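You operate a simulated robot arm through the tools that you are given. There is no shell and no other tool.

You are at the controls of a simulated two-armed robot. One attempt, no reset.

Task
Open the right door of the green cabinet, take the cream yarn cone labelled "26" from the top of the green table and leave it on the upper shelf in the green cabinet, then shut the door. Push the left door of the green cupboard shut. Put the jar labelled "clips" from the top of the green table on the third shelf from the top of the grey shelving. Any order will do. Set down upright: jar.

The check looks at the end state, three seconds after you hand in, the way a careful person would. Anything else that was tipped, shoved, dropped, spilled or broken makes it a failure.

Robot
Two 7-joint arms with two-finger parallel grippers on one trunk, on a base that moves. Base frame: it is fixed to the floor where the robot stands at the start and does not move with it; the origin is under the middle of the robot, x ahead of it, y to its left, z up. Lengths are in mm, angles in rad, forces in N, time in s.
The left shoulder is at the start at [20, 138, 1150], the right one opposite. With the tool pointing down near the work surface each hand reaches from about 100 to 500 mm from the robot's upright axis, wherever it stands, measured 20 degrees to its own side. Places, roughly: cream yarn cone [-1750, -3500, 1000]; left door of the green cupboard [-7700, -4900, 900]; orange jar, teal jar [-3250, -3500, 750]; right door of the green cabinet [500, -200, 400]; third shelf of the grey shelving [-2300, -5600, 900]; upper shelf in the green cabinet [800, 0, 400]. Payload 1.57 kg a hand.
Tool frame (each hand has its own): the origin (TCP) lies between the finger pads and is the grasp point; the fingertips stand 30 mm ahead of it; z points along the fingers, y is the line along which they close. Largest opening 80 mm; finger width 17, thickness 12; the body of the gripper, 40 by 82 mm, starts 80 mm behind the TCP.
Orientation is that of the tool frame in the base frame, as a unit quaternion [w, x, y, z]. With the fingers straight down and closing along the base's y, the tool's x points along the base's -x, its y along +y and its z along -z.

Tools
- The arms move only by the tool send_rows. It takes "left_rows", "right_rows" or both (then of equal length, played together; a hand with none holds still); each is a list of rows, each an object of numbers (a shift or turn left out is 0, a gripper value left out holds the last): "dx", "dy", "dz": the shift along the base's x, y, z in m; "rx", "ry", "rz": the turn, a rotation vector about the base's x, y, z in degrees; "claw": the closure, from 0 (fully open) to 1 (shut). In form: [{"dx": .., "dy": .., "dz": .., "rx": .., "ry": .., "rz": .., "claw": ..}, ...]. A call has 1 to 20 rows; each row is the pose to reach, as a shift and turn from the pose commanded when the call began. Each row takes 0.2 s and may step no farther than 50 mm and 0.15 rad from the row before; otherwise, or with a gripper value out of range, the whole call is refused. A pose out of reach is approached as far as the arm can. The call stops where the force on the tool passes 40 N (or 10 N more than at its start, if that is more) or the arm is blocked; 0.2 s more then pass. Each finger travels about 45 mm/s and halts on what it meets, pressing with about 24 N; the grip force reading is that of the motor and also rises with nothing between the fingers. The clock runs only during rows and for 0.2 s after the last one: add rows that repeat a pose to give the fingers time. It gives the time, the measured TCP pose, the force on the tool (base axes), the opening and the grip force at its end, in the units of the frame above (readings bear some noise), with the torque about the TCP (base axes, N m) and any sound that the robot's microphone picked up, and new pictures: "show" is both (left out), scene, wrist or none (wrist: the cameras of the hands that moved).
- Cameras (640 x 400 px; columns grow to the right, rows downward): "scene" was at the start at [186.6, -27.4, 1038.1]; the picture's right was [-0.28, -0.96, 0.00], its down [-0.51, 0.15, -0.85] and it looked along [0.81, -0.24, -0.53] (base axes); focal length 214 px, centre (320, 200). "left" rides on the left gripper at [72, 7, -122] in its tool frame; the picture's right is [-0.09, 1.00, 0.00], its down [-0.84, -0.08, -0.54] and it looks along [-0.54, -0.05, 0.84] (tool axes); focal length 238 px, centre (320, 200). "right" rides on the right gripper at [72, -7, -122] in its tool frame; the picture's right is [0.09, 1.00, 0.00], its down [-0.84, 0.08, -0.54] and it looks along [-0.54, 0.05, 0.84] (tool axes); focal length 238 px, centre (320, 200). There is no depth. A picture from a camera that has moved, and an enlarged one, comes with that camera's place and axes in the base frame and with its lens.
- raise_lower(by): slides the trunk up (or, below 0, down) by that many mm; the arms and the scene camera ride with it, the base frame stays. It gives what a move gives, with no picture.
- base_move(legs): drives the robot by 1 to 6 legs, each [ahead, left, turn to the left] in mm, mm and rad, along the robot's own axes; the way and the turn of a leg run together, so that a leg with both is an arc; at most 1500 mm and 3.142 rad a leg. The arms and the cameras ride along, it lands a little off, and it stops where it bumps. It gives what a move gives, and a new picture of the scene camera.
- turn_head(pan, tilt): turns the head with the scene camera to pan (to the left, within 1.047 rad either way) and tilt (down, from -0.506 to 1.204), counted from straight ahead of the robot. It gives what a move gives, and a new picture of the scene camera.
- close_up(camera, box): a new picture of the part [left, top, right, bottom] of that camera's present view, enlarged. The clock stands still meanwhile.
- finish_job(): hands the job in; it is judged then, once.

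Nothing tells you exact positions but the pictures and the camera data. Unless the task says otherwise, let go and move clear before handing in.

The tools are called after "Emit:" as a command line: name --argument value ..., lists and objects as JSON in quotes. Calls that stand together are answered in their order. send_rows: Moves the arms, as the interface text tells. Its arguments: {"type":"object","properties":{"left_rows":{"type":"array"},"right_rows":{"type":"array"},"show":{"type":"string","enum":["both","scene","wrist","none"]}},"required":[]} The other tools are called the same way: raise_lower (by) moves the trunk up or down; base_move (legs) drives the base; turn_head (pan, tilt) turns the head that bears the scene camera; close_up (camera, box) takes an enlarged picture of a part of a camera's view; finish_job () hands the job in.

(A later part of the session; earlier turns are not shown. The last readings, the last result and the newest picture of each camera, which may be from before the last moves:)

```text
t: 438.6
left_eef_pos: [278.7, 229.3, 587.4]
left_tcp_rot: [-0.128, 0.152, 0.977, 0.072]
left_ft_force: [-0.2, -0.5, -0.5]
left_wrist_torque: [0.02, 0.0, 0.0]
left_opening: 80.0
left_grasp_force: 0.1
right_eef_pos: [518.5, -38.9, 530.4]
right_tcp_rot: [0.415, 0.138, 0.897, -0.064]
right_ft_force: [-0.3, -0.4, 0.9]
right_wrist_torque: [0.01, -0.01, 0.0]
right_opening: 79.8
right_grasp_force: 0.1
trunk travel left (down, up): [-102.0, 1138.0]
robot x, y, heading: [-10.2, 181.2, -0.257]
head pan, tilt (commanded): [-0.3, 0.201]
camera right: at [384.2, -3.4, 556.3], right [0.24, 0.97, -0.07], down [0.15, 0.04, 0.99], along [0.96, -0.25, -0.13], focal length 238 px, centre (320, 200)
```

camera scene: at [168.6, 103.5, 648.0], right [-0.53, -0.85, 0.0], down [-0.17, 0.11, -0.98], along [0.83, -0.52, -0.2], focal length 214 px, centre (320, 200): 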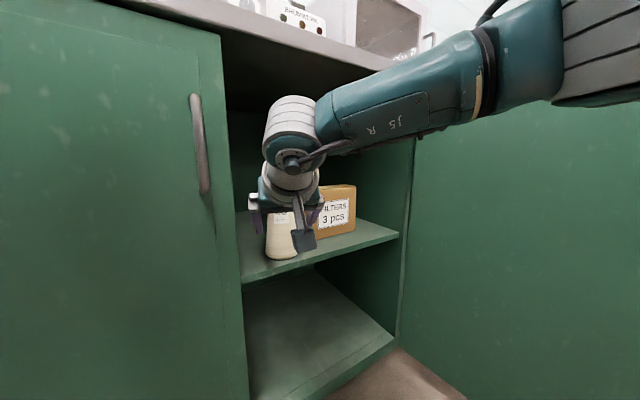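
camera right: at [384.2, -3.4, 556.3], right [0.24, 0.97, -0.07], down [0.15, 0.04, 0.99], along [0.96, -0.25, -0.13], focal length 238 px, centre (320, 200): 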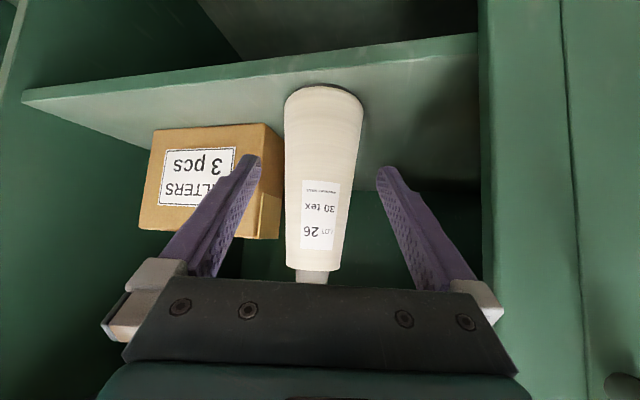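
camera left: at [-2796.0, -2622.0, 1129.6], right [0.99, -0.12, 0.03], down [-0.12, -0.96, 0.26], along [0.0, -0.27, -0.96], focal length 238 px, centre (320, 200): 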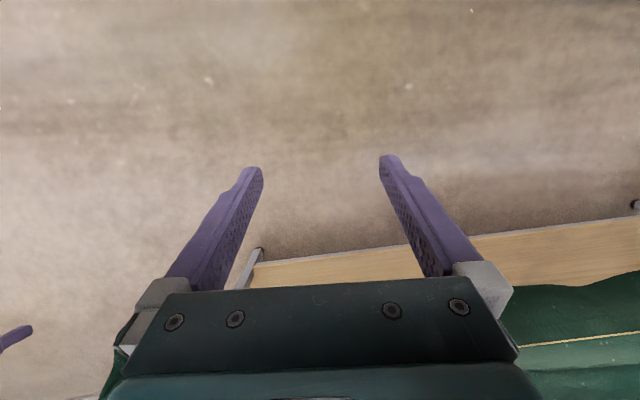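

The cone stays upright. Backing out fully.

Emit:
base_move --legs '[[-300, 20, 0]]'

Emit:
turn_head --pan 0.0 --tilt 0.3

Emit:
close_up --camera "scene" --box '[240, 100, 480, 250]'

```text
t: 440.7
left_eef_pos: [-5.7, 326.6, 588.9]
left_tcp_rot: [-0.128, 0.148, 0.978, 0.072]
left_ft_force: [-0.3, -0.2, 0.6]
left_wrist_torque: [-0.03, 0.01, -0.02]
left_opening: 79.8
left_grasp_force: 0.1
right_eef_pos: [236.9, 59.6, 530.2]
right_tcp_rot: [0.416, 0.135, 0.897, -0.062]
right_ft_force: [0.1, 0.4, -0.6]
right_wrist_torque: [0.01, -0.01, 0.05]
right_opening: 80.1
right_grasp_force: 0.2
trunk travel left (down, up): [-102.0, 1138.0]
robot x, y, heading: [-292.1, 273.9, -0.25]
head pan, tilt (commanded): [-0.3, 0.201]
camera scene: at [-114.0, 199.2, 647.9], right [-0.52, -0.85, 0.0], down [-0.17, 0.1, -0.98], along [0.84, -0.51, -0.2], focal length 214 px, centre (320, 200)
```

scene: 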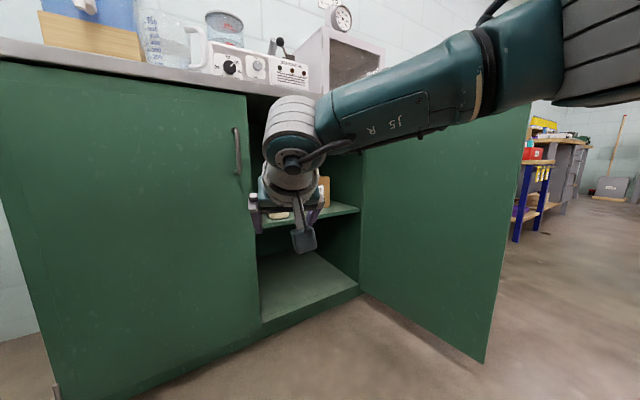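

```text
t: 441.5
left_eef_pos: [-6.8, 326.2, 588.8]
left_tcp_rot: [-0.128, 0.148, 0.978, 0.072]
left_ft_force: [0.7, 0.2, -0.2]
left_wrist_torque: [-0.01, -0.01, -0.02]
left_opening: 79.9
left_grasp_force: 0.0
right_eef_pos: [237.7, 59.0, 530.0]
right_tcp_rot: [0.415, 0.136, 0.897, -0.063]
right_ft_force: [-0.2, 0.6, -1.5]
right_wrist_torque: [0.01, 0.01, -0.04]
right_opening: 80.2
right_grasp_force: 0.1
trunk travel left (down, up): [-102.0, 1138.0]
robot x, y, heading: [-292.0, 277.8, -0.252]
head pan, tilt (commanded): [0.0, 0.3]
camera scene: at [-103.8, 225.0, 638.5], right [-0.25, -0.97, 0.0], down [-0.29, 0.07, -0.96], along [0.93, -0.24, -0.3], focal length 214 px, centre (320, 200)
```

scene: 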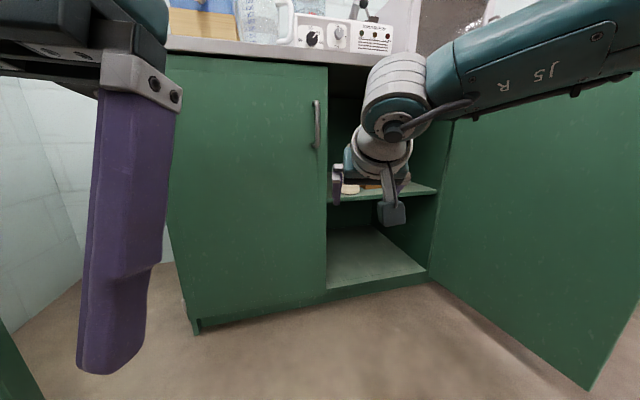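

```text
2.67 times, centred on (360, 175) of scene
camera zoom: at [-103.8, 225.0, 638.5], right [-0.25, -0.97, 0.0], down [-0.29, 0.07, -0.96], along [0.93, -0.24, -0.3], focal length 572 px, centre (213, 267)
```

zoom: 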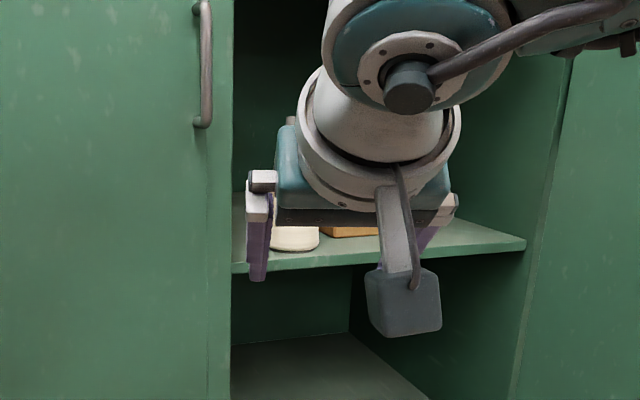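

The cone is on the upper shelf. To shut the door I'll hook its free edge at about (74, -461) from the west with open fingers, below the handle height, and drag it round. First I'll square up and back off to clear the door edge.

Emit:
base_move --legs '[[-100, 0, 0], [0, 0, 0.25]]'

Emit:
turn_head --pan -0.5 --tilt 0.3

```text
t: 443.5
left_eef_pos: [-127.7, 396.0, 585.3]
left_tcp_rot: [-0.137, 0.03, 0.989, 0.047]
left_ft_force: [-0.5, -0.7, -0.2]
left_wrist_torque: [0.03, -0.02, -0.04]
left_opening: 79.9
left_grasp_force: 0.1
right_eef_pos: [172.1, 195.1, 529.8]
right_tcp_rot: [0.418, 0.021, 0.908, -0.019]
right_ft_force: [-0.2, -0.8, -0.4]
right_wrist_torque: [-0.04, 0.01, 0.03]
right_opening: 80.0
right_grasp_force: 0.0
trunk travel left (down, up): [-102.0, 1138.0]
robot x, y, heading: [-389.2, 299.6, -0.008]
head pan, tilt (commanded): [0.0, 0.3]
camera scene: at [-197.7, 274.8, 638.3], right [-0.01, -1.0, 0.02], down [-0.3, -0.01, -0.95], along [0.95, -0.01, -0.3], focal length 214 px, centre (320, 200)
```

scene: 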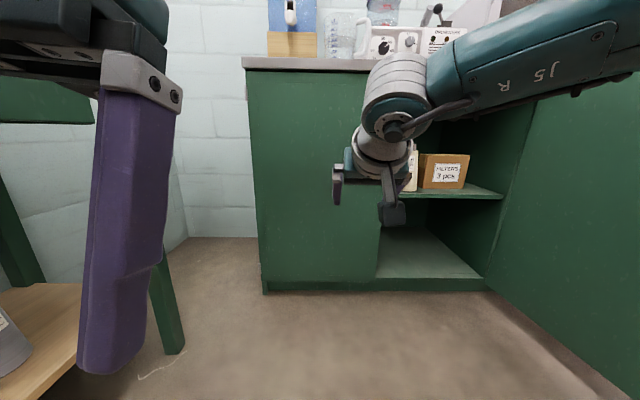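

```text
t: 444.4
left_eef_pos: [-127.5, 396.2, 585.9]
left_tcp_rot: [-0.137, 0.029, 0.989, 0.047]
left_ft_force: [-0.6, -0.5, 0.3]
left_wrist_torque: [0.0, 0.0, 0.01]
left_opening: 80.0
left_grasp_force: 0.1
right_eef_pos: [172.1, 196.0, 529.7]
right_tcp_rot: [0.418, 0.022, 0.908, -0.019]
right_ft_force: [0.6, 0.3, -0.3]
right_wrist_torque: [0.02, 0.01, -0.01]
right_opening: 80.0
right_grasp_force: 0.0
trunk travel left (down, up): [-102.0, 1138.0]
robot x, y, heading: [-391.0, 298.7, -0.009]
head pan, tilt (commanded): [-0.499, 0.3]
camera scene: at [-209.6, 230.4, 639.0], right [-0.48, -0.87, 0.02], down [-0.26, 0.13, -0.96], along [0.84, -0.47, -0.29], focal length 214 px, centre (320, 200)
```

scene: 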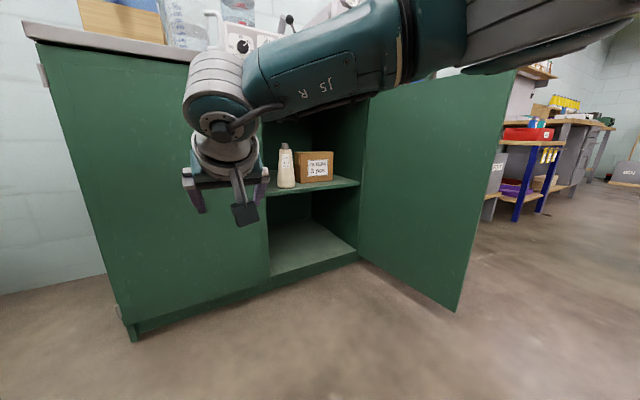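

The camera shows a slight tilt, so my left elbow may be touching the side bench. I'll move right, away from it.

Emit:
base_move --legs '[[0, -250, 0]]'

Emit:
turn_head --pan 1.0 --tilt 0.3

```text
t: 446.2
left_eef_pos: [-125.9, 167.9, 589.0]
left_tcp_rot: [-0.136, 0.028, 0.989, 0.056]
left_ft_force: [-0.9, -0.1, 0.6]
left_wrist_torque: [0.0, -0.01, -0.01]
left_opening: 80.0
left_grasp_force: 0.1
right_eef_pos: [173.7, -30.5, 529.5]
right_tcp_rot: [0.419, 0.024, 0.908, -0.011]
right_ft_force: [0.3, -0.9, 0.7]
right_wrist_torque: [-0.01, -0.02, 0.01]
right_opening: 80.1
right_grasp_force: 0.0
trunk travel left (down, up): [-102.0, 1138.0]
robot x, y, heading: [-389.1, 45.3, -0.003]
head pan, tilt (commanded): [-0.499, 0.3]
camera scene: at [-207.8, 1.8, 638.5], right [-0.48, -0.88, 0.0], down [-0.26, 0.14, -0.96], along [0.84, -0.46, -0.3], focal length 214 px, centre (320, 200)
```

scene: 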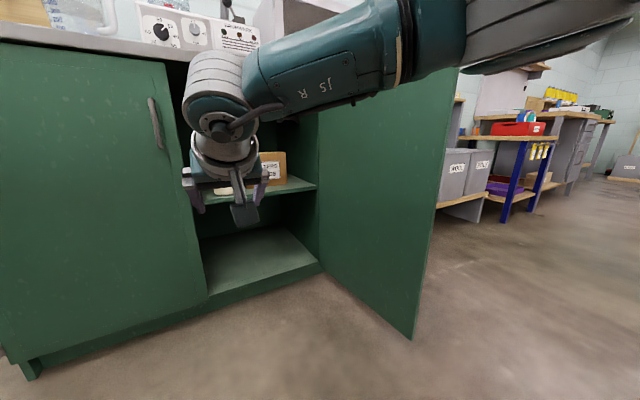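

```text
t: 447.8
left_eef_pos: [-125.6, 167.5, 588.4]
left_tcp_rot: [-0.136, 0.027, 0.989, 0.055]
left_ft_force: [1.3, -0.8, 0.2]
left_wrist_torque: [0.0, 0.0, -0.02]
left_opening: 80.1
left_grasp_force: 0.0
right_eef_pos: [174.7, -31.1, 531.3]
right_tcp_rot: [0.419, 0.023, 0.908, -0.01]
right_ft_force: [0.6, 0.0, -0.1]
right_wrist_torque: [-0.04, 0.0, 0.0]
right_opening: 80.1
right_grasp_force: 0.1
trunk travel left (down, up): [-102.0, 1138.0]
robot x, y, heading: [-388.5, 46.9, -0.007]
head pan, tilt (commanded): [1.0, 0.3]
camera scene: at [-238.6, 124.5, 638.5], right [0.84, -0.55, 0.0], down [-0.16, -0.25, -0.96], along [0.52, 0.8, -0.3], focal length 214 px, centre (320, 200)
```

scene: 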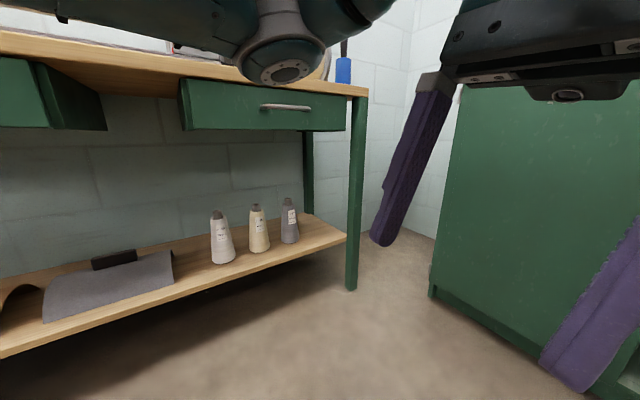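

That was the left elbow against the bench edge; the tilt is gone and I'll check the bench afterwards. Now I'll back off and slide over to line up with the door's free edge.

Emit:
base_move --legs '[[-165, 0, 0], [0, -300, 0]]'

Emit:
turn_head --pan -0.15 --tilt 0.4

```text
t: 450.9
left_eef_pos: [-281.7, -134.8, 589.3]
left_tcp_rot: [-0.134, 0.024, 0.989, 0.056]
left_ft_force: [-0.1, -0.3, -0.8]
left_wrist_torque: [0.02, 0.02, 0.02]
left_opening: 80.2
left_grasp_force: 0.1
right_eef_pos: [19.9, -332.1, 532.0]
right_tcp_rot: [0.421, 0.021, 0.907, -0.008]
right_ft_force: [0.2, -0.3, -0.6]
right_wrist_torque: [0.01, -0.01, 0.07]
right_opening: 80.0
right_grasp_force: 0.1
trunk travel left (down, up): [-102.0, 1138.0]
robot x, y, heading: [-553.0, -260.1, 0.004]
head pan, tilt (commanded): [1.0, 0.3]
camera scene: at [-395.4, -179.1, 639.2], right [0.84, -0.54, 0.0], down [-0.16, -0.25, -0.96], along [0.52, 0.81, -0.29], focal length 214 px, centre (320, 200)
```

scene: 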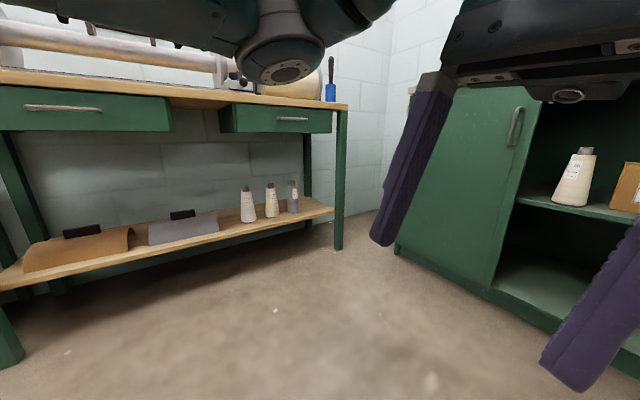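

```text
t: 452.3
left_eef_pos: [-283.2, -134.7, 589.0]
left_tcp_rot: [-0.134, 0.023, 0.989, 0.057]
left_ft_force: [-0.2, 1.0, -1.5]
left_wrist_torque: [-0.05, 0.03, 0.0]
left_opening: 80.2
left_grasp_force: 0.0
right_eef_pos: [19.1, -331.8, 533.2]
right_tcp_rot: [0.421, 0.021, 0.907, -0.008]
right_ft_force: [0.0, -0.5, 0.0]
right_wrist_torque: [0.01, -0.02, -0.01]
right_opening: 80.1
right_grasp_force: 0.0
trunk travel left (down, up): [-102.0, 1138.0]
robot x, y, heading: [-548.8, -257.8, 0.007]
head pan, tilt (commanded): [-0.15, 0.4]
camera scene: at [-354.0, -271.4, 630.0], right [-0.15, -0.99, 0.0], down [-0.38, 0.06, -0.92], along [0.91, -0.13, -0.39], focal length 214 px, centre (320, 200)
```

scene: 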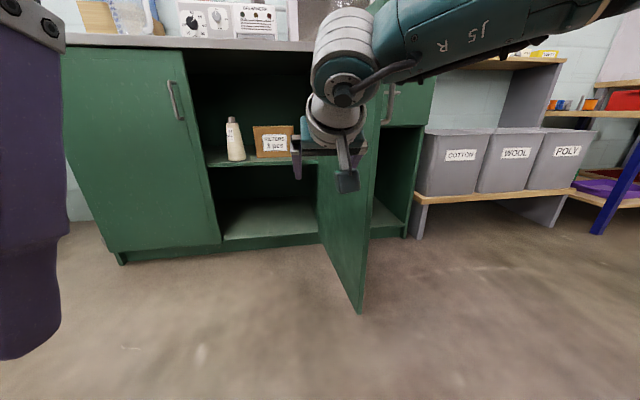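

Emit:
close_up --camera "scene" --box '[280, 80, 440, 180]'

Emit:
close_up --camera "scene" --box '[280, 180, 440, 330]'

Emit:
send_rows --right_rows '[{"claw": 0}]' --show "wrist"

```text
4.00 times, centred on (360, 130) of scene
camera zoom: at [-354.0, -271.4, 630.0], right [-0.15, -0.99, 0.0], down [-0.38, 0.06, -0.92], along [0.91, -0.13, -0.39], focal length 858 px, centre (160, 480)
```

zoom: 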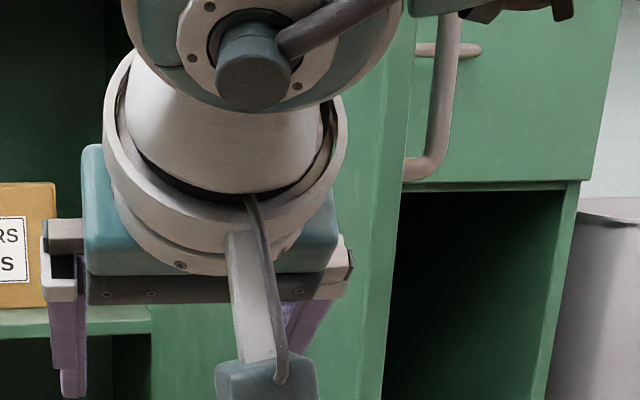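

```text
2.67 times, centred on (360, 255) of scene
camera zoom: at [-354.0, -271.4, 630.0], right [-0.15, -0.99, 0.0], down [-0.38, 0.06, -0.92], along [0.91, -0.13, -0.39], focal length 572 px, centre (213, 53)
```

zoom: 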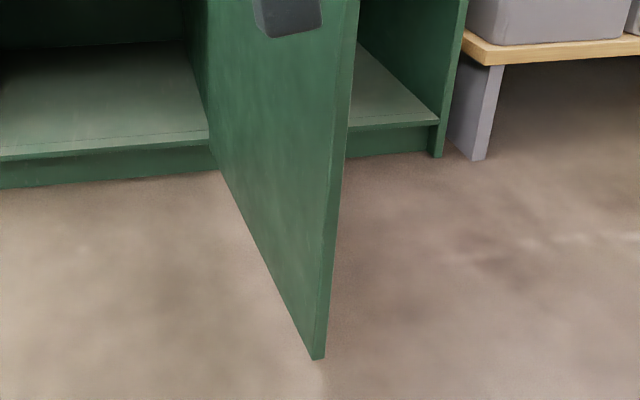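

```text
t: 452.7
left_eef_pos: [-282.1, -134.5, 589.1]
left_tcp_rot: [-0.136, 0.024, 0.989, 0.057]
left_ft_force: [-0.1, -0.2, 0.1]
left_wrist_torque: [-0.02, 0.02, 0.01]
left_opening: 80.4
left_grasp_force: 0.1
right_eef_pos: [19.8, -331.7, 531.1]
right_tcp_rot: [0.421, 0.022, 0.907, -0.008]
right_ft_force: [0.6, -0.2, 0.6]
right_wrist_torque: [0.02, -0.01, -0.02]
right_opening: 79.7
right_grasp_force: 0.0
trunk travel left (down, up): [-102.0, 1138.0]
robot x, y, heading: [-554.2, -261.6, 0.006]
head pan, tilt (commanded): [-0.15, 0.4]
camera right: at [-120.1, -332.6, 557.3], right [-0.01, 1.0, -0.07], down [0.13, 0.07, 0.99], along [0.99, 0.01, -0.13], focal length 238 px, centre (320, 200)
```

right: 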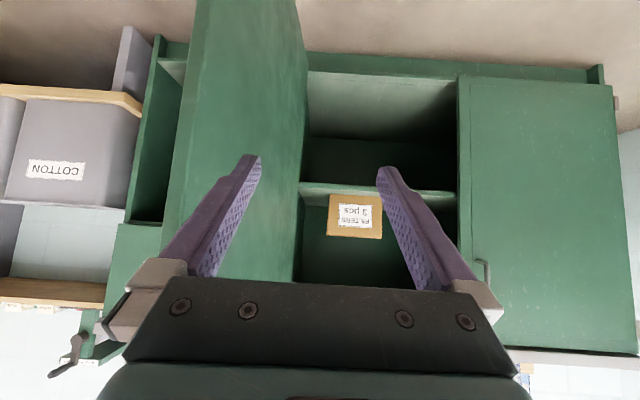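

The door edge is centred at about (70, -446). I'll slide right to straddle it, then move forward so the fingers overlap the edge.

Emit:
base_move --legs '[[0, -112, 0]]'

Emit:
send_rows --right_rows '[{"claw": 0}]' --show "wrist"

```text
t: 454.1
left_eef_pos: [-250.5, -244.6, 594.6]
left_tcp_rot: [-0.123, 0.019, 0.99, 0.059]
left_ft_force: [0.4, 1.1, 0.1]
left_wrist_torque: [0.0, 0.01, 0.0]
left_opening: 80.0
left_grasp_force: 0.0
right_eef_pos: [53.9, -439.3, 542.9]
right_tcp_rot: [0.431, 0.019, 0.902, -0.005]
right_ft_force: [-0.1, -0.2, -0.1]
right_wrist_torque: [-0.02, 0.04, 0.06]
right_opening: 80.1
right_grasp_force: 0.0
trunk travel left (down, up): [-102.0, 1138.0]
robot x, y, heading: [-546.7, -377.8, 0.007]
head pan, tilt (commanded): [-0.15, 0.4]
stopped in leg 1: the robot was blocked; the commanded pose is now the measured one
camera scene: at [-321.7, -382.5, 633.8], right [-0.14, -0.99, -0.01], down [-0.36, 0.06, -0.93], along [0.92, -0.13, -0.37], focal length 214 px, centre (320, 200)
```

scene: 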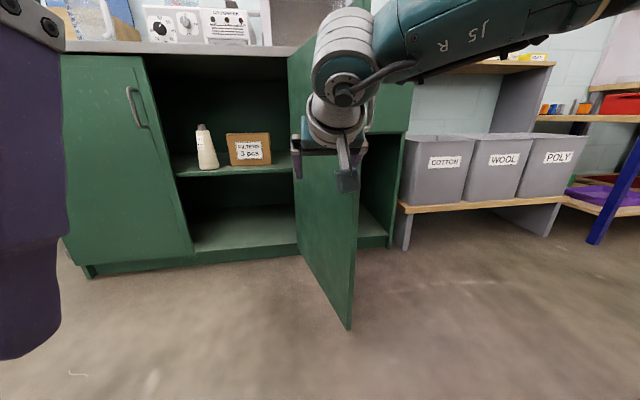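

```text
t: 454.7
left_eef_pos: [-252.4, -245.0, 596.3]
left_tcp_rot: [-0.125, 0.019, 0.99, 0.059]
left_ft_force: [0.6, 0.0, 0.2]
left_wrist_torque: [0.04, -0.02, 0.01]
left_opening: 80.2
left_grasp_force: 0.1
right_eef_pos: [53.6, -440.0, 543.5]
right_tcp_rot: [0.431, 0.019, 0.902, -0.005]
right_ft_force: [-0.1, -0.7, -0.1]
right_wrist_torque: [-0.03, 0.01, 0.03]
right_opening: 80.2
right_grasp_force: 0.2
trunk travel left (down, up): [-102.0, 1138.0]
robot x, y, heading: [-548.6, -380.3, 0.013]
head pan, tilt (commanded): [-0.15, 0.4]
stopped in row 1 (right hand): the arm was blocked; the commanded pose is now the measured one
camera right: at [-85.8, -441.9, 566.4], right [-0.02, 1.0, -0.06], down [0.11, 0.07, 0.99], along [0.99, 0.01, -0.11], focal length 238 px, centre (320, 200)
```

right: 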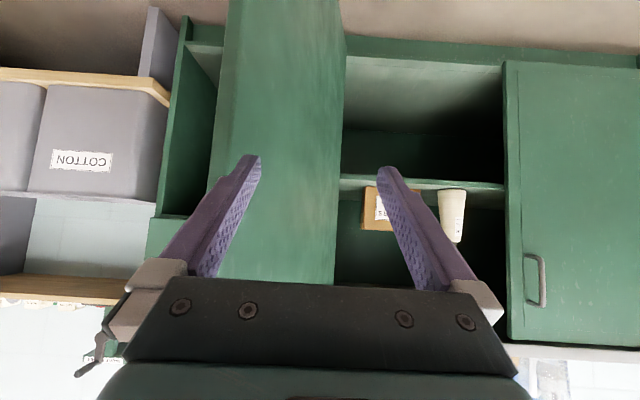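

I've bumped something behind, which shifted me forward, and a finger nudged the door a bit further open. I'll move away from the obstacle and re-check.

Emit:
base_move --legs '[[20, 80, 0]]'

Emit:
turn_head --pan -1.047 --tilt 0.5

```text
t: 455.8
left_eef_pos: [-262.8, -178.5, 589.4]
left_tcp_rot: [-0.136, 0.022, 0.989, 0.054]
left_ft_force: [1.1, -0.8, -0.5]
left_wrist_torque: [-0.01, 0.04, 0.01]
left_opening: 80.1
left_grasp_force: 0.1
right_eef_pos: [40.8, -374.9, 530.9]
right_tcp_rot: [0.421, 0.02, 0.907, -0.011]
right_ft_force: [-0.2, 0.8, 0.0]
right_wrist_torque: [0.02, 0.03, 0.01]
right_opening: 80.2
right_grasp_force: 0.1
trunk travel left (down, up): [-102.0, 1138.0]
robot x, y, heading: [-525.4, -299.3, 0.008]
head pan, tilt (commanded): [-0.15, 0.4]
camera scene: at [-333.5, -314.8, 629.8], right [-0.14, -0.99, 0.0], down [-0.38, 0.05, -0.92], along [0.91, -0.13, -0.39], focal length 214 px, centre (320, 200)
```

scene: 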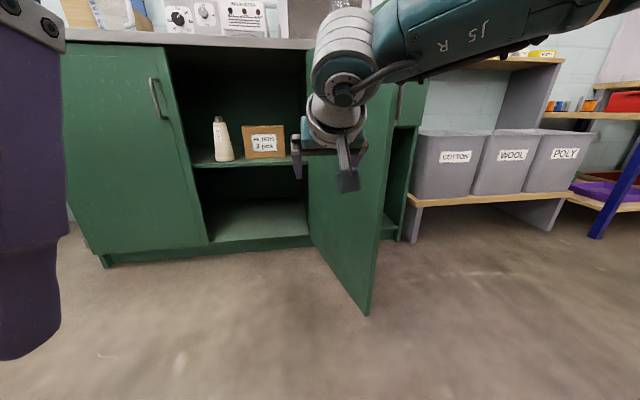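

```text
t: 457.0
left_eef_pos: [-263.4, -173.7, 588.9]
left_tcp_rot: [-0.136, 0.023, 0.989, 0.055]
left_ft_force: [-0.8, 0.8, -0.5]
left_wrist_torque: [-0.02, 0.0, -0.03]
left_opening: 80.2
left_grasp_force: 0.1
right_eef_pos: [39.7, -369.8, 531.6]
right_tcp_rot: [0.421, 0.02, 0.907, -0.01]
right_ft_force: [-0.8, -0.3, -0.2]
right_wrist_torque: [-0.02, -0.01, 0.01]
right_opening: 80.1
right_grasp_force: 0.1
trunk travel left (down, up): [-102.0, 1138.0]
robot x, y, heading: [-527.6, -296.1, 0.005]
head pan, tilt (commanded): [-1.047, 0.499]
camera scene: at [-380.5, -375.9, 620.2], right [-0.86, -0.51, 0.0], down [-0.24, 0.41, -0.88], along [0.44, -0.76, -0.48], focal length 214 px, centre (320, 200)
```

scene: 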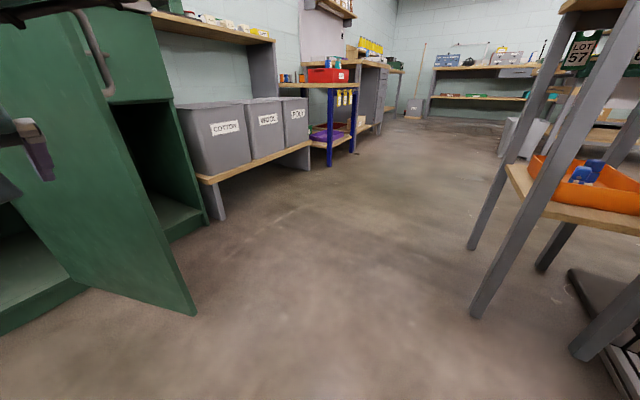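

The hook approach is too cramped here. Instead I'll go round to the outside of the door and push it shut with my fist along the same hinge-centred arc I used to open it. First I'll raise the arms above the door and counter and close the fist.

Emit:
raise_lower --by 400

Emit:
send_rows --right_rows '[{"claw": 1}, {"claw": 1}, {"claw": 1}, {"claw": 1}, {"claw": 1}]' --show "none"

Emit:
base_move --legs '[[130, -60, 0], [0, 0, 1.6]]'

Emit:
turn_head --pan -0.3 --tilt 0.6

```text
t: 460.8
left_eef_pos: [-265.2, -174.8, 988.4]
left_tcp_rot: [-0.136, 0.023, 0.989, 0.055]
left_ft_force: [-0.2, 0.6, 0.0]
left_wrist_torque: [0.01, 0.06, 0.01]
left_opening: 79.8
left_grasp_force: 0.1
right_eef_pos: [38.3, -371.7, 930.9]
right_tcp_rot: [0.42, 0.021, 0.907, -0.01]
right_ft_force: [0.1, 0.2, -0.2]
right_wrist_torque: [-0.01, -0.04, -0.01]
right_opening: 80.1
right_grasp_force: 0.0
trunk travel left (down, up): [-502.0, 738.0]
robot x, y, heading: [-530.3, -292.3, 0.007]
head pan, tilt (commanded): [-1.047, 0.499]
```

```text
t: 462.0
left_eef_pos: [-265.1, -174.5, 987.4]
left_tcp_rot: [-0.136, 0.023, 0.989, 0.054]
left_ft_force: [0.2, 0.6, -0.6]
left_wrist_torque: [0.01, 0.02, 0.02]
left_opening: 79.9
left_grasp_force: 0.0
right_eef_pos: [37.1, -371.6, 929.9]
right_tcp_rot: [0.42, 0.02, 0.907, -0.01]
right_ft_force: [0.2, -0.4, 1.0]
right_wrist_torque: [0.0, -0.04, -0.01]
right_opening: 0.4
right_grasp_force: 14.8
trunk travel left (down, up): [-502.0, 738.0]
robot x, y, heading: [-528.5, -296.8, 0.006]
head pan, tilt (commanded): [-1.047, 0.499]
```

```text
t: 467.2
left_eef_pos: [-519.0, -90.2, 988.4]
left_tcp_rot: [-0.135, -0.68, 0.718, -0.057]
left_ft_force: [-1.0, 0.6, 1.0]
left_wrist_torque: [-0.01, -0.03, -0.04]
left_opening: 79.8
left_grasp_force: 0.0
right_eef_pos: [-318.7, 210.3, 929.3]
right_tcp_rot: [0.304, -0.625, 0.659, 0.289]
right_ft_force: [0.2, -0.1, 0.1]
right_wrist_torque: [0.0, 0.0, 0.01]
right_opening: 0.0
right_grasp_force: 21.2
trunk travel left (down, up): [-502.0, 738.0]
robot x, y, heading: [-403.8, -354.0, 1.565]
head pan, tilt (commanded): [-1.047, 0.499]
camera scene: at [-320.0, -211.8, 1020.1], right [0.5, -0.87, 0.0], down [-0.42, -0.24, -0.88], along [0.76, 0.44, -0.48], focal length 214 px, centre (320, 200)
```

scene: 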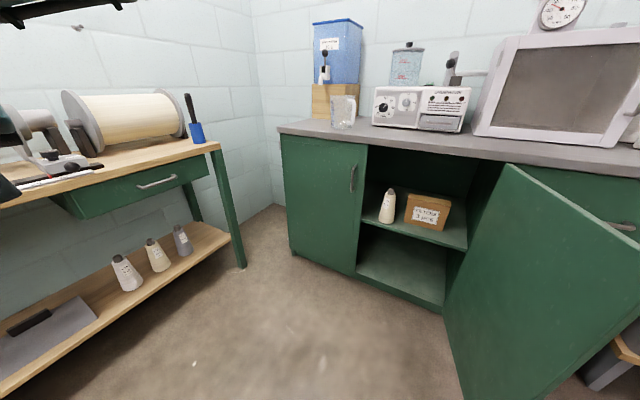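

```text
t: 468.3
left_eef_pos: [-519.4, -91.1, 987.3]
left_tcp_rot: [-0.136, -0.68, 0.718, -0.058]
left_ft_force: [-0.2, 0.4, -0.2]
left_wrist_torque: [-0.02, 0.02, -0.02]
left_opening: 80.0
left_grasp_force: 0.0
right_eef_pos: [-320.1, 209.4, 930.5]
right_tcp_rot: [0.305, -0.625, 0.658, 0.289]
right_ft_force: [0.5, 0.9, 0.6]
right_wrist_torque: [0.01, -0.02, 0.0]
right_opening: 0.1
right_grasp_force: 21.1
trunk travel left (down, up): [-502.0, 738.0]
robot x, y, heading: [-400.3, -354.3, 1.566]
head pan, tilt (commanded): [-0.3, 0.6]
camera scene: at [-372.4, -172.7, 1011.0], right [0.95, -0.3, 0.0], down [-0.17, -0.54, -0.83], along [0.25, 0.79, -0.56], focal length 214 px, centre (320, 200)
```

scene: 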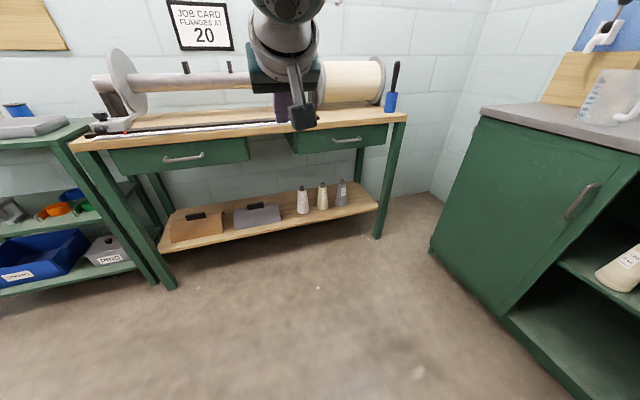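

The side bench looks undisturbed. Now moving around to the south side of the open door.

Emit:
base_move --legs '[[-420, -220, 0], [-360, -200, 0], [-70, -160, 0], [0, 0, 0.16]]'

Emit:
turn_head --pan 0.0 --tilt 0.6

```text
t: 474.9
left_eef_pos: [13.2, -955.1, 988.8]
left_tcp_rot: [0.129, 0.74, -0.657, 0.069]
left_ft_force: [0.4, -0.1, 0.8]
left_wrist_torque: [-0.02, 0.01, 0.01]
left_opening: 80.2
left_grasp_force: 0.0
right_eef_pos: [158.9, -623.7, 929.9]
right_tcp_rot: [-0.279, 0.68, -0.601, -0.315]
right_ft_force: [0.0, 0.0, -0.3]
right_wrist_torque: [0.01, -0.04, 0.02]
right_opening: 0.1
right_grasp_force: 21.1
trunk travel left (down, up): [-502.0, 738.0]
robot x, y, heading: [179.8, -1196.6, 1.744]
head pan, tilt (commanded): [-0.3, 0.6]
camera scene: at [172.5, -1010.2, 1011.0], right [0.99, -0.13, 0.0], down [-0.07, -0.56, -0.83], along [0.11, 0.82, -0.56], focal length 214 px, centre (320, 200)
```

scene: 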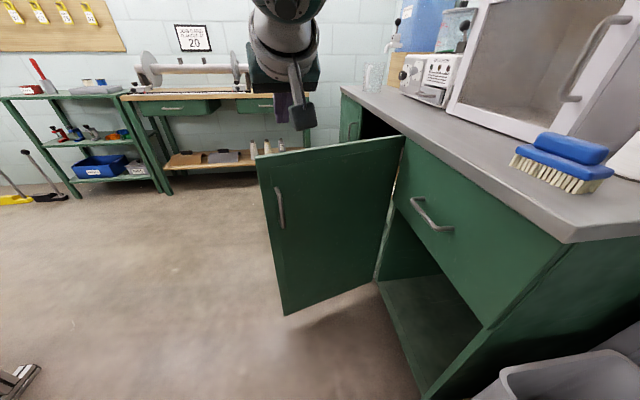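

```text
t: 475.7
left_eef_pos: [14.0, -954.2, 988.3]
left_tcp_rot: [0.13, 0.74, -0.656, 0.069]
left_ft_force: [-0.9, -0.5, 0.4]
left_wrist_torque: [0.01, 0.04, 0.02]
left_opening: 80.3
left_grasp_force: 0.1
right_eef_pos: [158.9, -623.4, 930.3]
right_tcp_rot: [-0.279, 0.679, -0.601, -0.314]
right_ft_force: [-0.9, 0.2, -0.1]
right_wrist_torque: [0.03, 0.03, -0.01]
right_opening: 0.2
right_grasp_force: 21.0
trunk travel left (down, up): [-502.0, 738.0]
robot x, y, heading: [177.6, -1196.6, 1.743]
head pan, tilt (commanded): [0.0, 0.6]
camera scene: at [146.3, -1010.7, 1011.0], right [0.99, 0.17, 0.0], down [0.1, -0.56, -0.83], along [-0.14, 0.81, -0.56], focal length 214 px, centre (320, 200)
```

scene: 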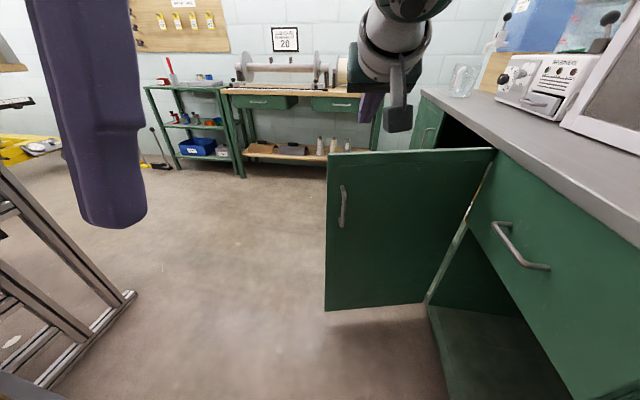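

I'm south of the door, which is now open about 107°. I'll lower the fist to z≈775, above the handle and below the door top, and move up to the door face.

Emit:
raise_lower --by -155

Emit:
base_move --legs '[[75, 0, 0]]'

Emit:
send_rows --right_rows '[{"claw": 1}]' --show "wrist"

```text
t: 477.5
left_eef_pos: [13.3, -955.5, 833.9]
left_tcp_rot: [0.13, 0.74, -0.656, 0.069]
left_ft_force: [0.7, -1.2, 0.7]
left_wrist_torque: [0.01, 0.02, 0.03]
left_opening: 80.1
left_grasp_force: 0.1
right_eef_pos: [158.2, -624.2, 775.3]
right_tcp_rot: [-0.279, 0.679, -0.601, -0.315]
right_ft_force: [-0.3, -0.5, 0.2]
right_wrist_torque: [-0.02, 0.02, 0.04]
right_opening: 0.1
right_grasp_force: 21.5
trunk travel left (down, up): [-347.0, 893.0]
robot x, y, heading: [177.3, -1189.7, 1.742]
head pan, tilt (commanded): [0.0, 0.6]
```

```text
t: 478.6
left_eef_pos: [1.8, -879.6, 833.8]
left_tcp_rot: [0.13, 0.739, -0.658, 0.069]
left_ft_force: [0.5, 0.4, -0.7]
left_wrist_torque: [-0.03, 0.01, 0.06]
left_opening: 79.8
left_grasp_force: 0.1
right_eef_pos: [145.8, -547.4, 775.4]
right_tcp_rot: [-0.279, 0.679, -0.602, -0.315]
right_ft_force: [-0.7, -0.6, 0.5]
right_wrist_torque: [0.0, -0.01, -0.04]
right_opening: 0.2
right_grasp_force: 21.4
trunk travel left (down, up): [-347.0, 893.0]
robot x, y, heading: [166.4, -1120.0, 1.736]
head pan, tilt (commanded): [0.0, 0.6]
camera scene: at [133.7, -934.8, 856.1], right [0.99, 0.17, 0.0], down [0.09, -0.56, -0.83], along [-0.14, 0.81, -0.56], focal length 214 px, centre (320, 200)
```

scene: 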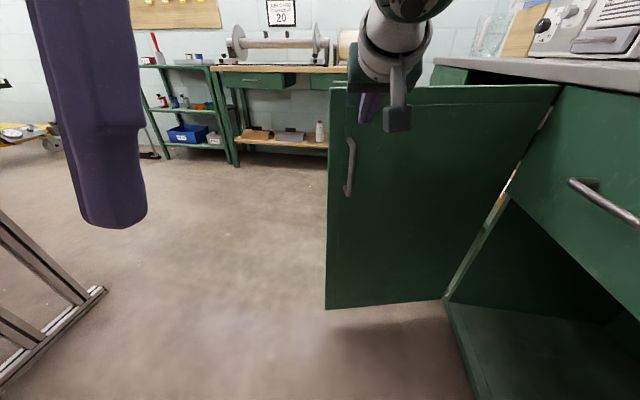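

```text
t: 479.0
left_eef_pos: [2.1, -879.2, 833.1]
left_tcp_rot: [0.13, 0.739, -0.657, 0.069]
left_ft_force: [-0.7, -0.3, 1.1]
left_wrist_torque: [0.03, 0.0, 0.0]
left_opening: 80.1
left_grasp_force: 0.1
right_eef_pos: [147.0, -548.3, 774.2]
right_tcp_rot: [-0.279, 0.678, -0.603, -0.314]
right_ft_force: [-0.2, 0.4, -0.5]
right_wrist_torque: [0.01, 0.0, -0.01]
right_opening: 0.0
right_grasp_force: 21.5
trunk travel left (down, up): [-347.0, 893.0]
robot x, y, heading: [165.1, -1117.9, 1.74]
head pan, tilt (commanded): [0.0, 0.6]
camera right: at [170.5, -686.5, 801.1], right [-0.98, -0.18, -0.07], down [-0.09, 0.12, 0.99], along [-0.17, 0.98, -0.13], focal length 238 px, centre (320, 200)
```

right: 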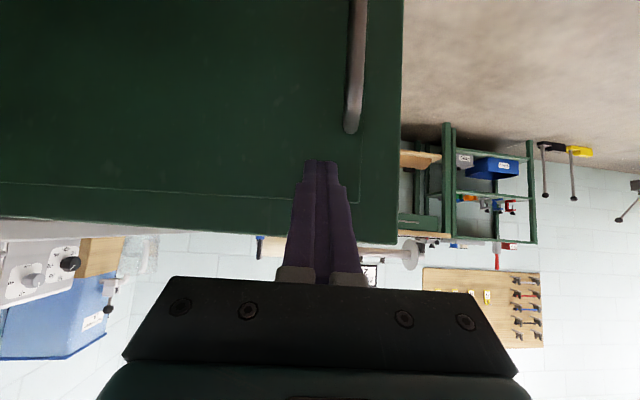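

The fist sits between the handle's top end and the door's top edge. Making contact and swinging the door with hinge-centred arcs.

Emit:
base_move --legs '[[20, 0, 0], [46, 66, -0.1], [46, 66, -0.1]]'

```text
t: 481.1
left_eef_pos: [-87.5, -749.9, 833.8]
left_tcp_rot: [-0.136, -0.671, 0.727, -0.056]
left_ft_force: [-0.1, 0.0, -0.9]
left_wrist_torque: [-0.02, -0.02, 0.01]
left_opening: 80.1
left_grasp_force: 0.0
right_eef_pos: [120.6, -453.6, 774.9]
right_tcp_rot: [0.308, -0.616, 0.667, 0.285]
right_ft_force: [-0.4, 0.3, 0.1]
right_wrist_torque: [-0.01, -0.04, -0.02]
right_opening: 0.2
right_grasp_force: 21.9
trunk travel left (down, up): [-347.0, 893.0]
robot x, y, heading: [22.5, -1016.2, 1.541]
head pan, tilt (commanded): [0.0, 0.6]
camera scene: at [31.3, -829.8, 856.1], right [1.0, -0.03, 0.0], down [-0.02, -0.56, -0.83], along [0.03, 0.82, -0.56], focal length 214 px, centre (320, 200)
```

scene: 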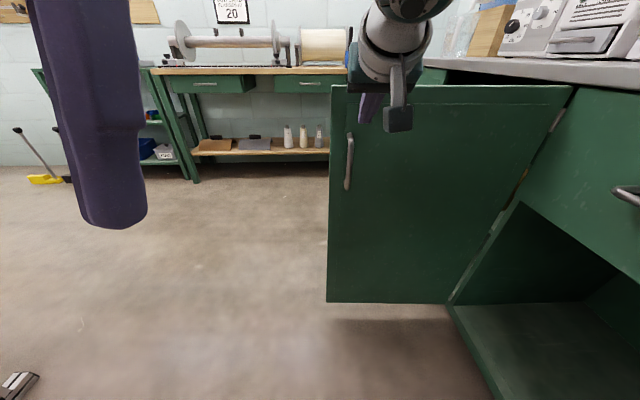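

The door follows smoothly. Continuing.

Emit:
base_move --legs '[[46, 66, -0.1], [46, 66, -0.1], [46, 66, -0.1], [46, 66, -0.1]]'

```text
t: 484.1
left_eef_pos: [-184.9, -491.2, 833.6]
left_tcp_rot: [-0.145, -0.511, 0.847, -0.027]
left_ft_force: [1.0, -0.2, 0.2]
left_wrist_torque: [-0.01, -0.03, -0.03]
left_opening: 79.9
left_grasp_force: 0.0
right_eef_pos: [122.8, -301.1, 775.6]
right_tcp_rot: [0.359, -0.47, 0.776, 0.217]
right_ft_force: [-0.4, -0.6, -0.3]
right_wrist_torque: [-0.05, 0.03, -0.03]
right_opening: 0.0
right_grasp_force: 21.3
trunk travel left (down, up): [-347.0, 893.0]
robot x, y, heading: [-185.3, -782.6, 1.145]
head pan, tilt (commanded): [0.0, 0.6]
camera scene: at [-106.2, -612.9, 856.1], right [0.91, -0.42, 0.0], down [-0.24, -0.51, -0.83], along [0.35, 0.75, -0.56], focal length 214 px, centre (320, 200)
```

scene: 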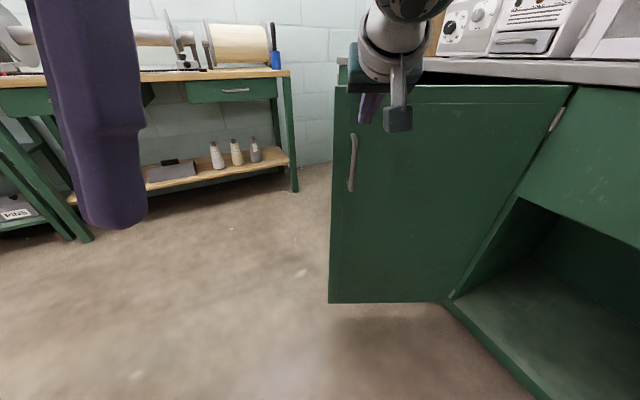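

Emit:
base_move --legs '[[46, 66, -0.1], [46, 66, -0.1], [46, 66, -0.1], [46, 66, -0.1]]'

```text
t: 487.1
left_eef_pos: [-173.3, -212.8, 832.6]
left_tcp_rot: [-0.147, -0.332, 0.932, 0.002]
left_ft_force: [0.2, 0.0, -0.8]
left_wrist_torque: [-0.03, -0.02, 0.03]
left_opening: 80.3
left_grasp_force: 0.0
right_eef_pos: [184.2, -157.2, 775.0]
right_tcp_rot: [0.396, -0.306, 0.854, 0.141]
right_ft_force: [-0.2, -0.2, 1.7]
right_wrist_torque: [-0.02, -0.02, -0.02]
right_opening: 0.0
right_grasp_force: 21.7
trunk travel left (down, up): [-347.0, 893.0]
robot x, y, heading: [-284.6, -479.1, 0.738]
head pan, tilt (commanded): [0.0, 0.6]
camera scene: at [-147.1, -355.1, 856.1], right [0.67, -0.74, 0.0], down [-0.42, -0.38, -0.83], along [0.61, 0.55, -0.56], focal length 214 px, centre (320, 200)
```

scene: 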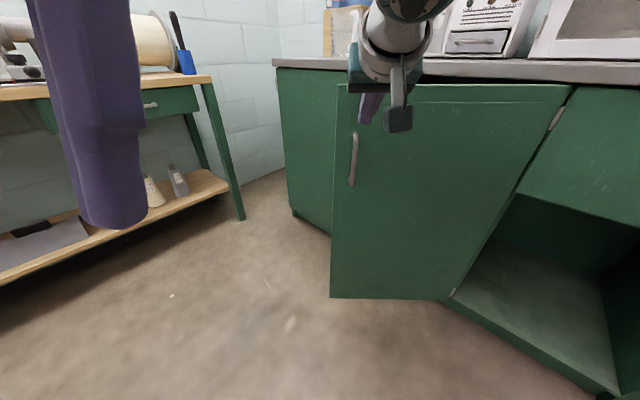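

The door is at about 50° now. A few more arc steps, then I'll finish with a straight push below the handle, away from the counter lip.

Emit:
base_move --legs '[[46, 66, -0.1], [46, 66, -0.1], [46, 66, -0.1], [46, 66, -0.1]]'

```text
t: 490.2
left_eef_pos: [-56.8, 40.2, 832.5]
left_tcp_rot: [-0.144, -0.141, 0.979, 0.032]
left_ft_force: [-0.6, -0.5, 0.7]
left_wrist_torque: [-0.03, 0.01, -0.03]
left_opening: 80.1
left_grasp_force: 0.1
right_eef_pos: [293.6, -47.7, 775.5]
right_tcp_rot: [0.415, -0.131, 0.898, 0.06]
right_ft_force: [0.2, 0.0, -0.2]
right_wrist_torque: [-0.02, 0.06, -0.01]
right_opening: 0.0
right_grasp_force: 21.3
trunk travel left (down, up): [-347.0, 893.0]
robot x, y, heading: [-267.4, -160.9, 0.336]
head pan, tilt (commanded): [0.0, 0.6]
camera scene: at [-87.7, -100.6, 856.1], right [0.33, -0.94, 0.0], down [-0.53, -0.19, -0.83], along [0.78, 0.27, -0.56], focal length 214 px, centre (320, 200)
```

scene: 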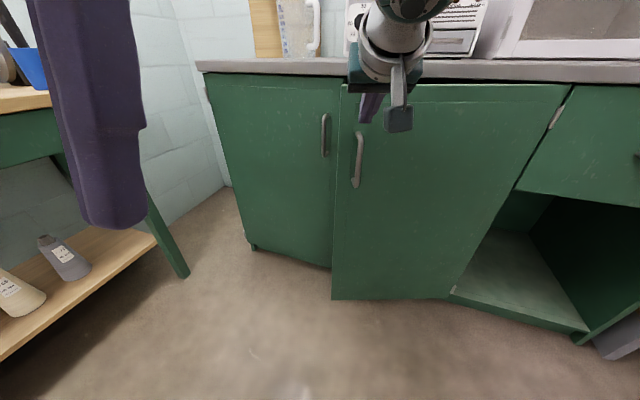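

The door is at about 28°. I'll back off, lower the fist below the handle, square up and push it home.

Emit:
base_move --legs '[[-150, 0, 0], [0, 0, -0.336]]'

Emit:
raise_lower --by -230

Emit:
base_move --legs '[[0, 240, 0]]'

Emit:
turn_head --pan -0.1 --tilt 0.3

```text
t: 492.6
left_eef_pos: [-143.4, -91.5, 831.7]
left_tcp_rot: [-0.136, 0.026, 0.989, 0.056]
left_ft_force: [-0.8, 0.3, -0.2]
left_wrist_torque: [0.01, -0.04, -0.06]
left_opening: 80.4
left_grasp_force: 0.0
right_eef_pos: [158.0, -291.1, 775.5]
right_tcp_rot: [0.42, 0.024, 0.907, -0.012]
right_ft_force: [-0.1, 0.8, -0.4]
right_wrist_torque: [0.01, 0.01, 0.02]
right_opening: 0.0
right_grasp_force: 21.2
trunk travel left (down, up): [-347.0, 893.0]
robot x, y, heading: [-408.3, -216.5, -0.002]
head pan, tilt (commanded): [0.0, 0.6]
camera scene: at [-218.5, -213.6, 856.0], right [0.0, -1.0, 0.0], down [-0.56, 0.0, -0.83], along [0.83, 0.0, -0.56], focal length 214 px, centre (320, 200)
```

scene: 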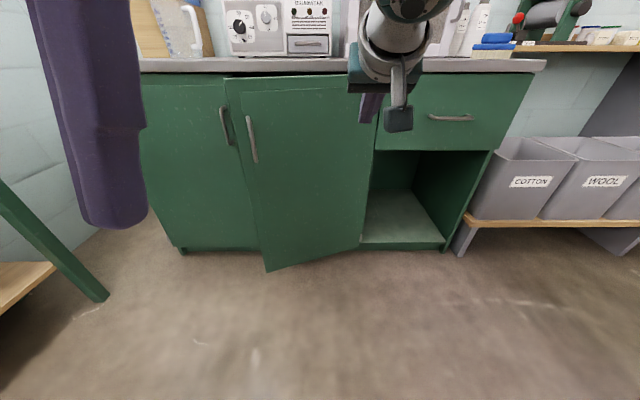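

```text
t: 495.0
left_eef_pos: [-143.2, -91.8, 603.1]
left_tcp_rot: [-0.136, 0.028, 0.989, 0.056]
left_ft_force: [0.2, -0.9, -0.5]
left_wrist_torque: [0.02, 0.02, 0.01]
left_opening: 80.0
left_grasp_force: 0.1
right_eef_pos: [158.5, -289.8, 545.2]
right_tcp_rot: [0.42, 0.024, 0.907, -0.012]
right_ft_force: [-0.2, 0.5, 0.1]
right_wrist_torque: [0.01, 0.01, 0.03]
right_opening: 0.0
right_grasp_force: 21.1
trunk travel left (down, up): [-117.0, 1123.0]
robot x, y, heading: [-404.6, -209.0, 0.001]
head pan, tilt (commanded): [0.0, 0.6]
```

```text
t: 496.8
left_eef_pos: [-144.1, 143.4, 603.2]
left_tcp_rot: [-0.136, 0.028, 0.989, 0.055]
left_ft_force: [0.5, -0.1, 0.2]
left_wrist_torque: [0.03, -0.02, -0.01]
left_opening: 79.9
left_grasp_force: 0.0
right_eef_pos: [157.8, -57.4, 545.3]
right_tcp_rot: [0.42, 0.026, 0.907, -0.013]
right_ft_force: [-0.1, 0.6, 0.1]
right_wrist_torque: [0.01, -0.02, -0.02]
right_opening: 0.0
right_grasp_force: 21.2
trunk travel left (down, up): [-117.0, 1123.0]
robot x, y, heading: [-407.2, 23.7, -0.005]
head pan, tilt (commanded): [0.0, 0.6]
camera scene: at [-217.7, 21.8, 626.0], right [0.0, -1.0, 0.0], down [-0.56, 0.0, -0.83], along [0.83, 0.0, -0.56], focal length 214 px, centre (320, 200)
```

scene: 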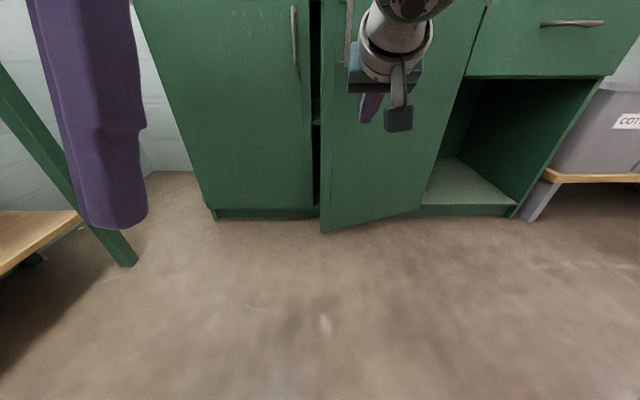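

```text
t: 497.6
left_eef_pos: [-143.7, 145.2, 603.9]
left_tcp_rot: [-0.136, 0.028, 0.989, 0.056]
left_ft_force: [-0.4, 0.0, -0.1]
left_wrist_torque: [-0.05, 0.02, 0.01]
left_opening: 80.0
left_grasp_force: 0.1
right_eef_pos: [157.9, -56.4, 545.4]
right_tcp_rot: [0.42, 0.024, 0.907, -0.011]
right_ft_force: [-0.3, -1.0, 0.2]
right_wrist_torque: [-0.03, 0.0, -0.01]
right_opening: 0.1
right_grasp_force: 21.2
trunk travel left (down, up): [-117.0, 1123.0]
robot x, y, heading: [-408.1, 24.2, -0.003]
head pan, tilt (commanded): [-0.099, 0.3]
camera scene: at [-213.3, 13.5, 653.4], right [-0.1, -0.99, 0.0], down [-0.29, 0.03, -0.95], along [0.95, -0.1, -0.3], focal length 214 px, centre (320, 200)
```

scene: 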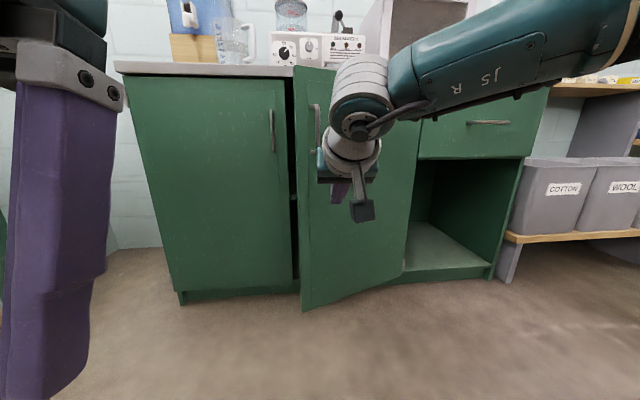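

Emit:
base_move --legs '[[145, 0, 0], [100, 12, 0], [50, 12, 0]]'

Emit:
send_rows --right_rows '[{"claw": 1}]' --show "wrist"

```text
t: 500.2
left_eef_pos: [146.5, 169.3, 602.5]
left_tcp_rot: [-0.138, 0.027, 0.989, 0.055]
left_ft_force: [0.1, 0.3, 0.7]
left_wrist_torque: [-0.03, 0.0, 0.02]
left_opening: 80.1
left_grasp_force: 0.0
right_eef_pos: [447.8, -30.7, 542.7]
right_tcp_rot: [0.419, 0.023, 0.908, -0.012]
right_ft_force: [1.2, -0.1, 0.0]
right_wrist_torque: [-0.05, 0.01, -0.03]
right_opening: 0.0
right_grasp_force: 21.3
trunk travel left (down, up): [-117.0, 1123.0]
robot x, y, heading: [-115.3, 50.6, -0.002]
head pan, tilt (commanded): [-0.099, 0.3]
camera scene: at [76.5, 37.3, 653.1], right [-0.1, -0.99, 0.0], down [-0.3, 0.03, -0.95], along [0.95, -0.1, -0.3], focal length 214 px, centre (320, 200)
```

scene: 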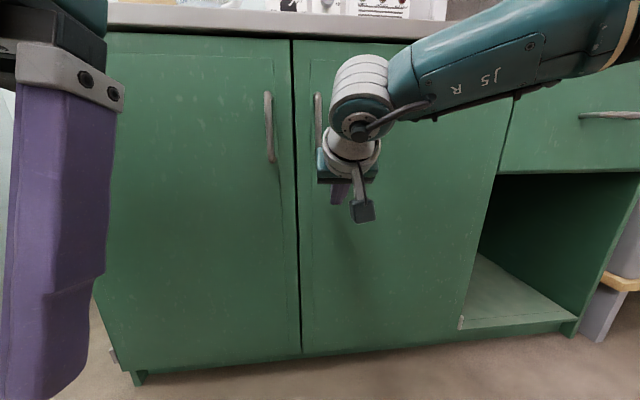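

```text
t: 500.6
left_eef_pos: [147.3, 168.5, 601.7]
left_tcp_rot: [-0.137, 0.027, 0.989, 0.056]
left_ft_force: [0.2, 0.0, 0.1]
left_wrist_torque: [0.01, 0.01, 0.01]
left_opening: 80.0
left_grasp_force: 0.2
right_eef_pos: [450.0, -31.1, 544.9]
right_tcp_rot: [0.419, 0.024, 0.907, -0.012]
right_ft_force: [-0.2, 0.0, 0.0]
right_wrist_torque: [0.0, -0.03, -0.01]
right_opening: 0.3
right_grasp_force: 21.5
trunk travel left (down, up): [-117.0, 1123.0]
robot x, y, heading: [-114.1, 46.5, -0.002]
head pan, tilt (commanded): [-0.099, 0.3]
camera right: at [309.6, -30.4, 570.5], right [-0.01, 1.0, -0.07], down [0.13, 0.07, 0.99], along [0.99, 0.0, -0.13], focal length 238 px, centre (320, 200)
```

right: 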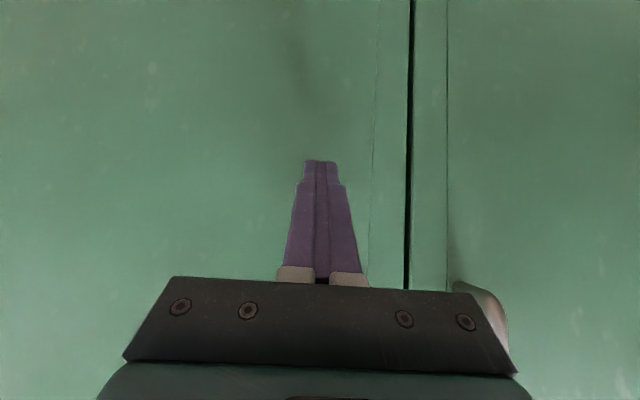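

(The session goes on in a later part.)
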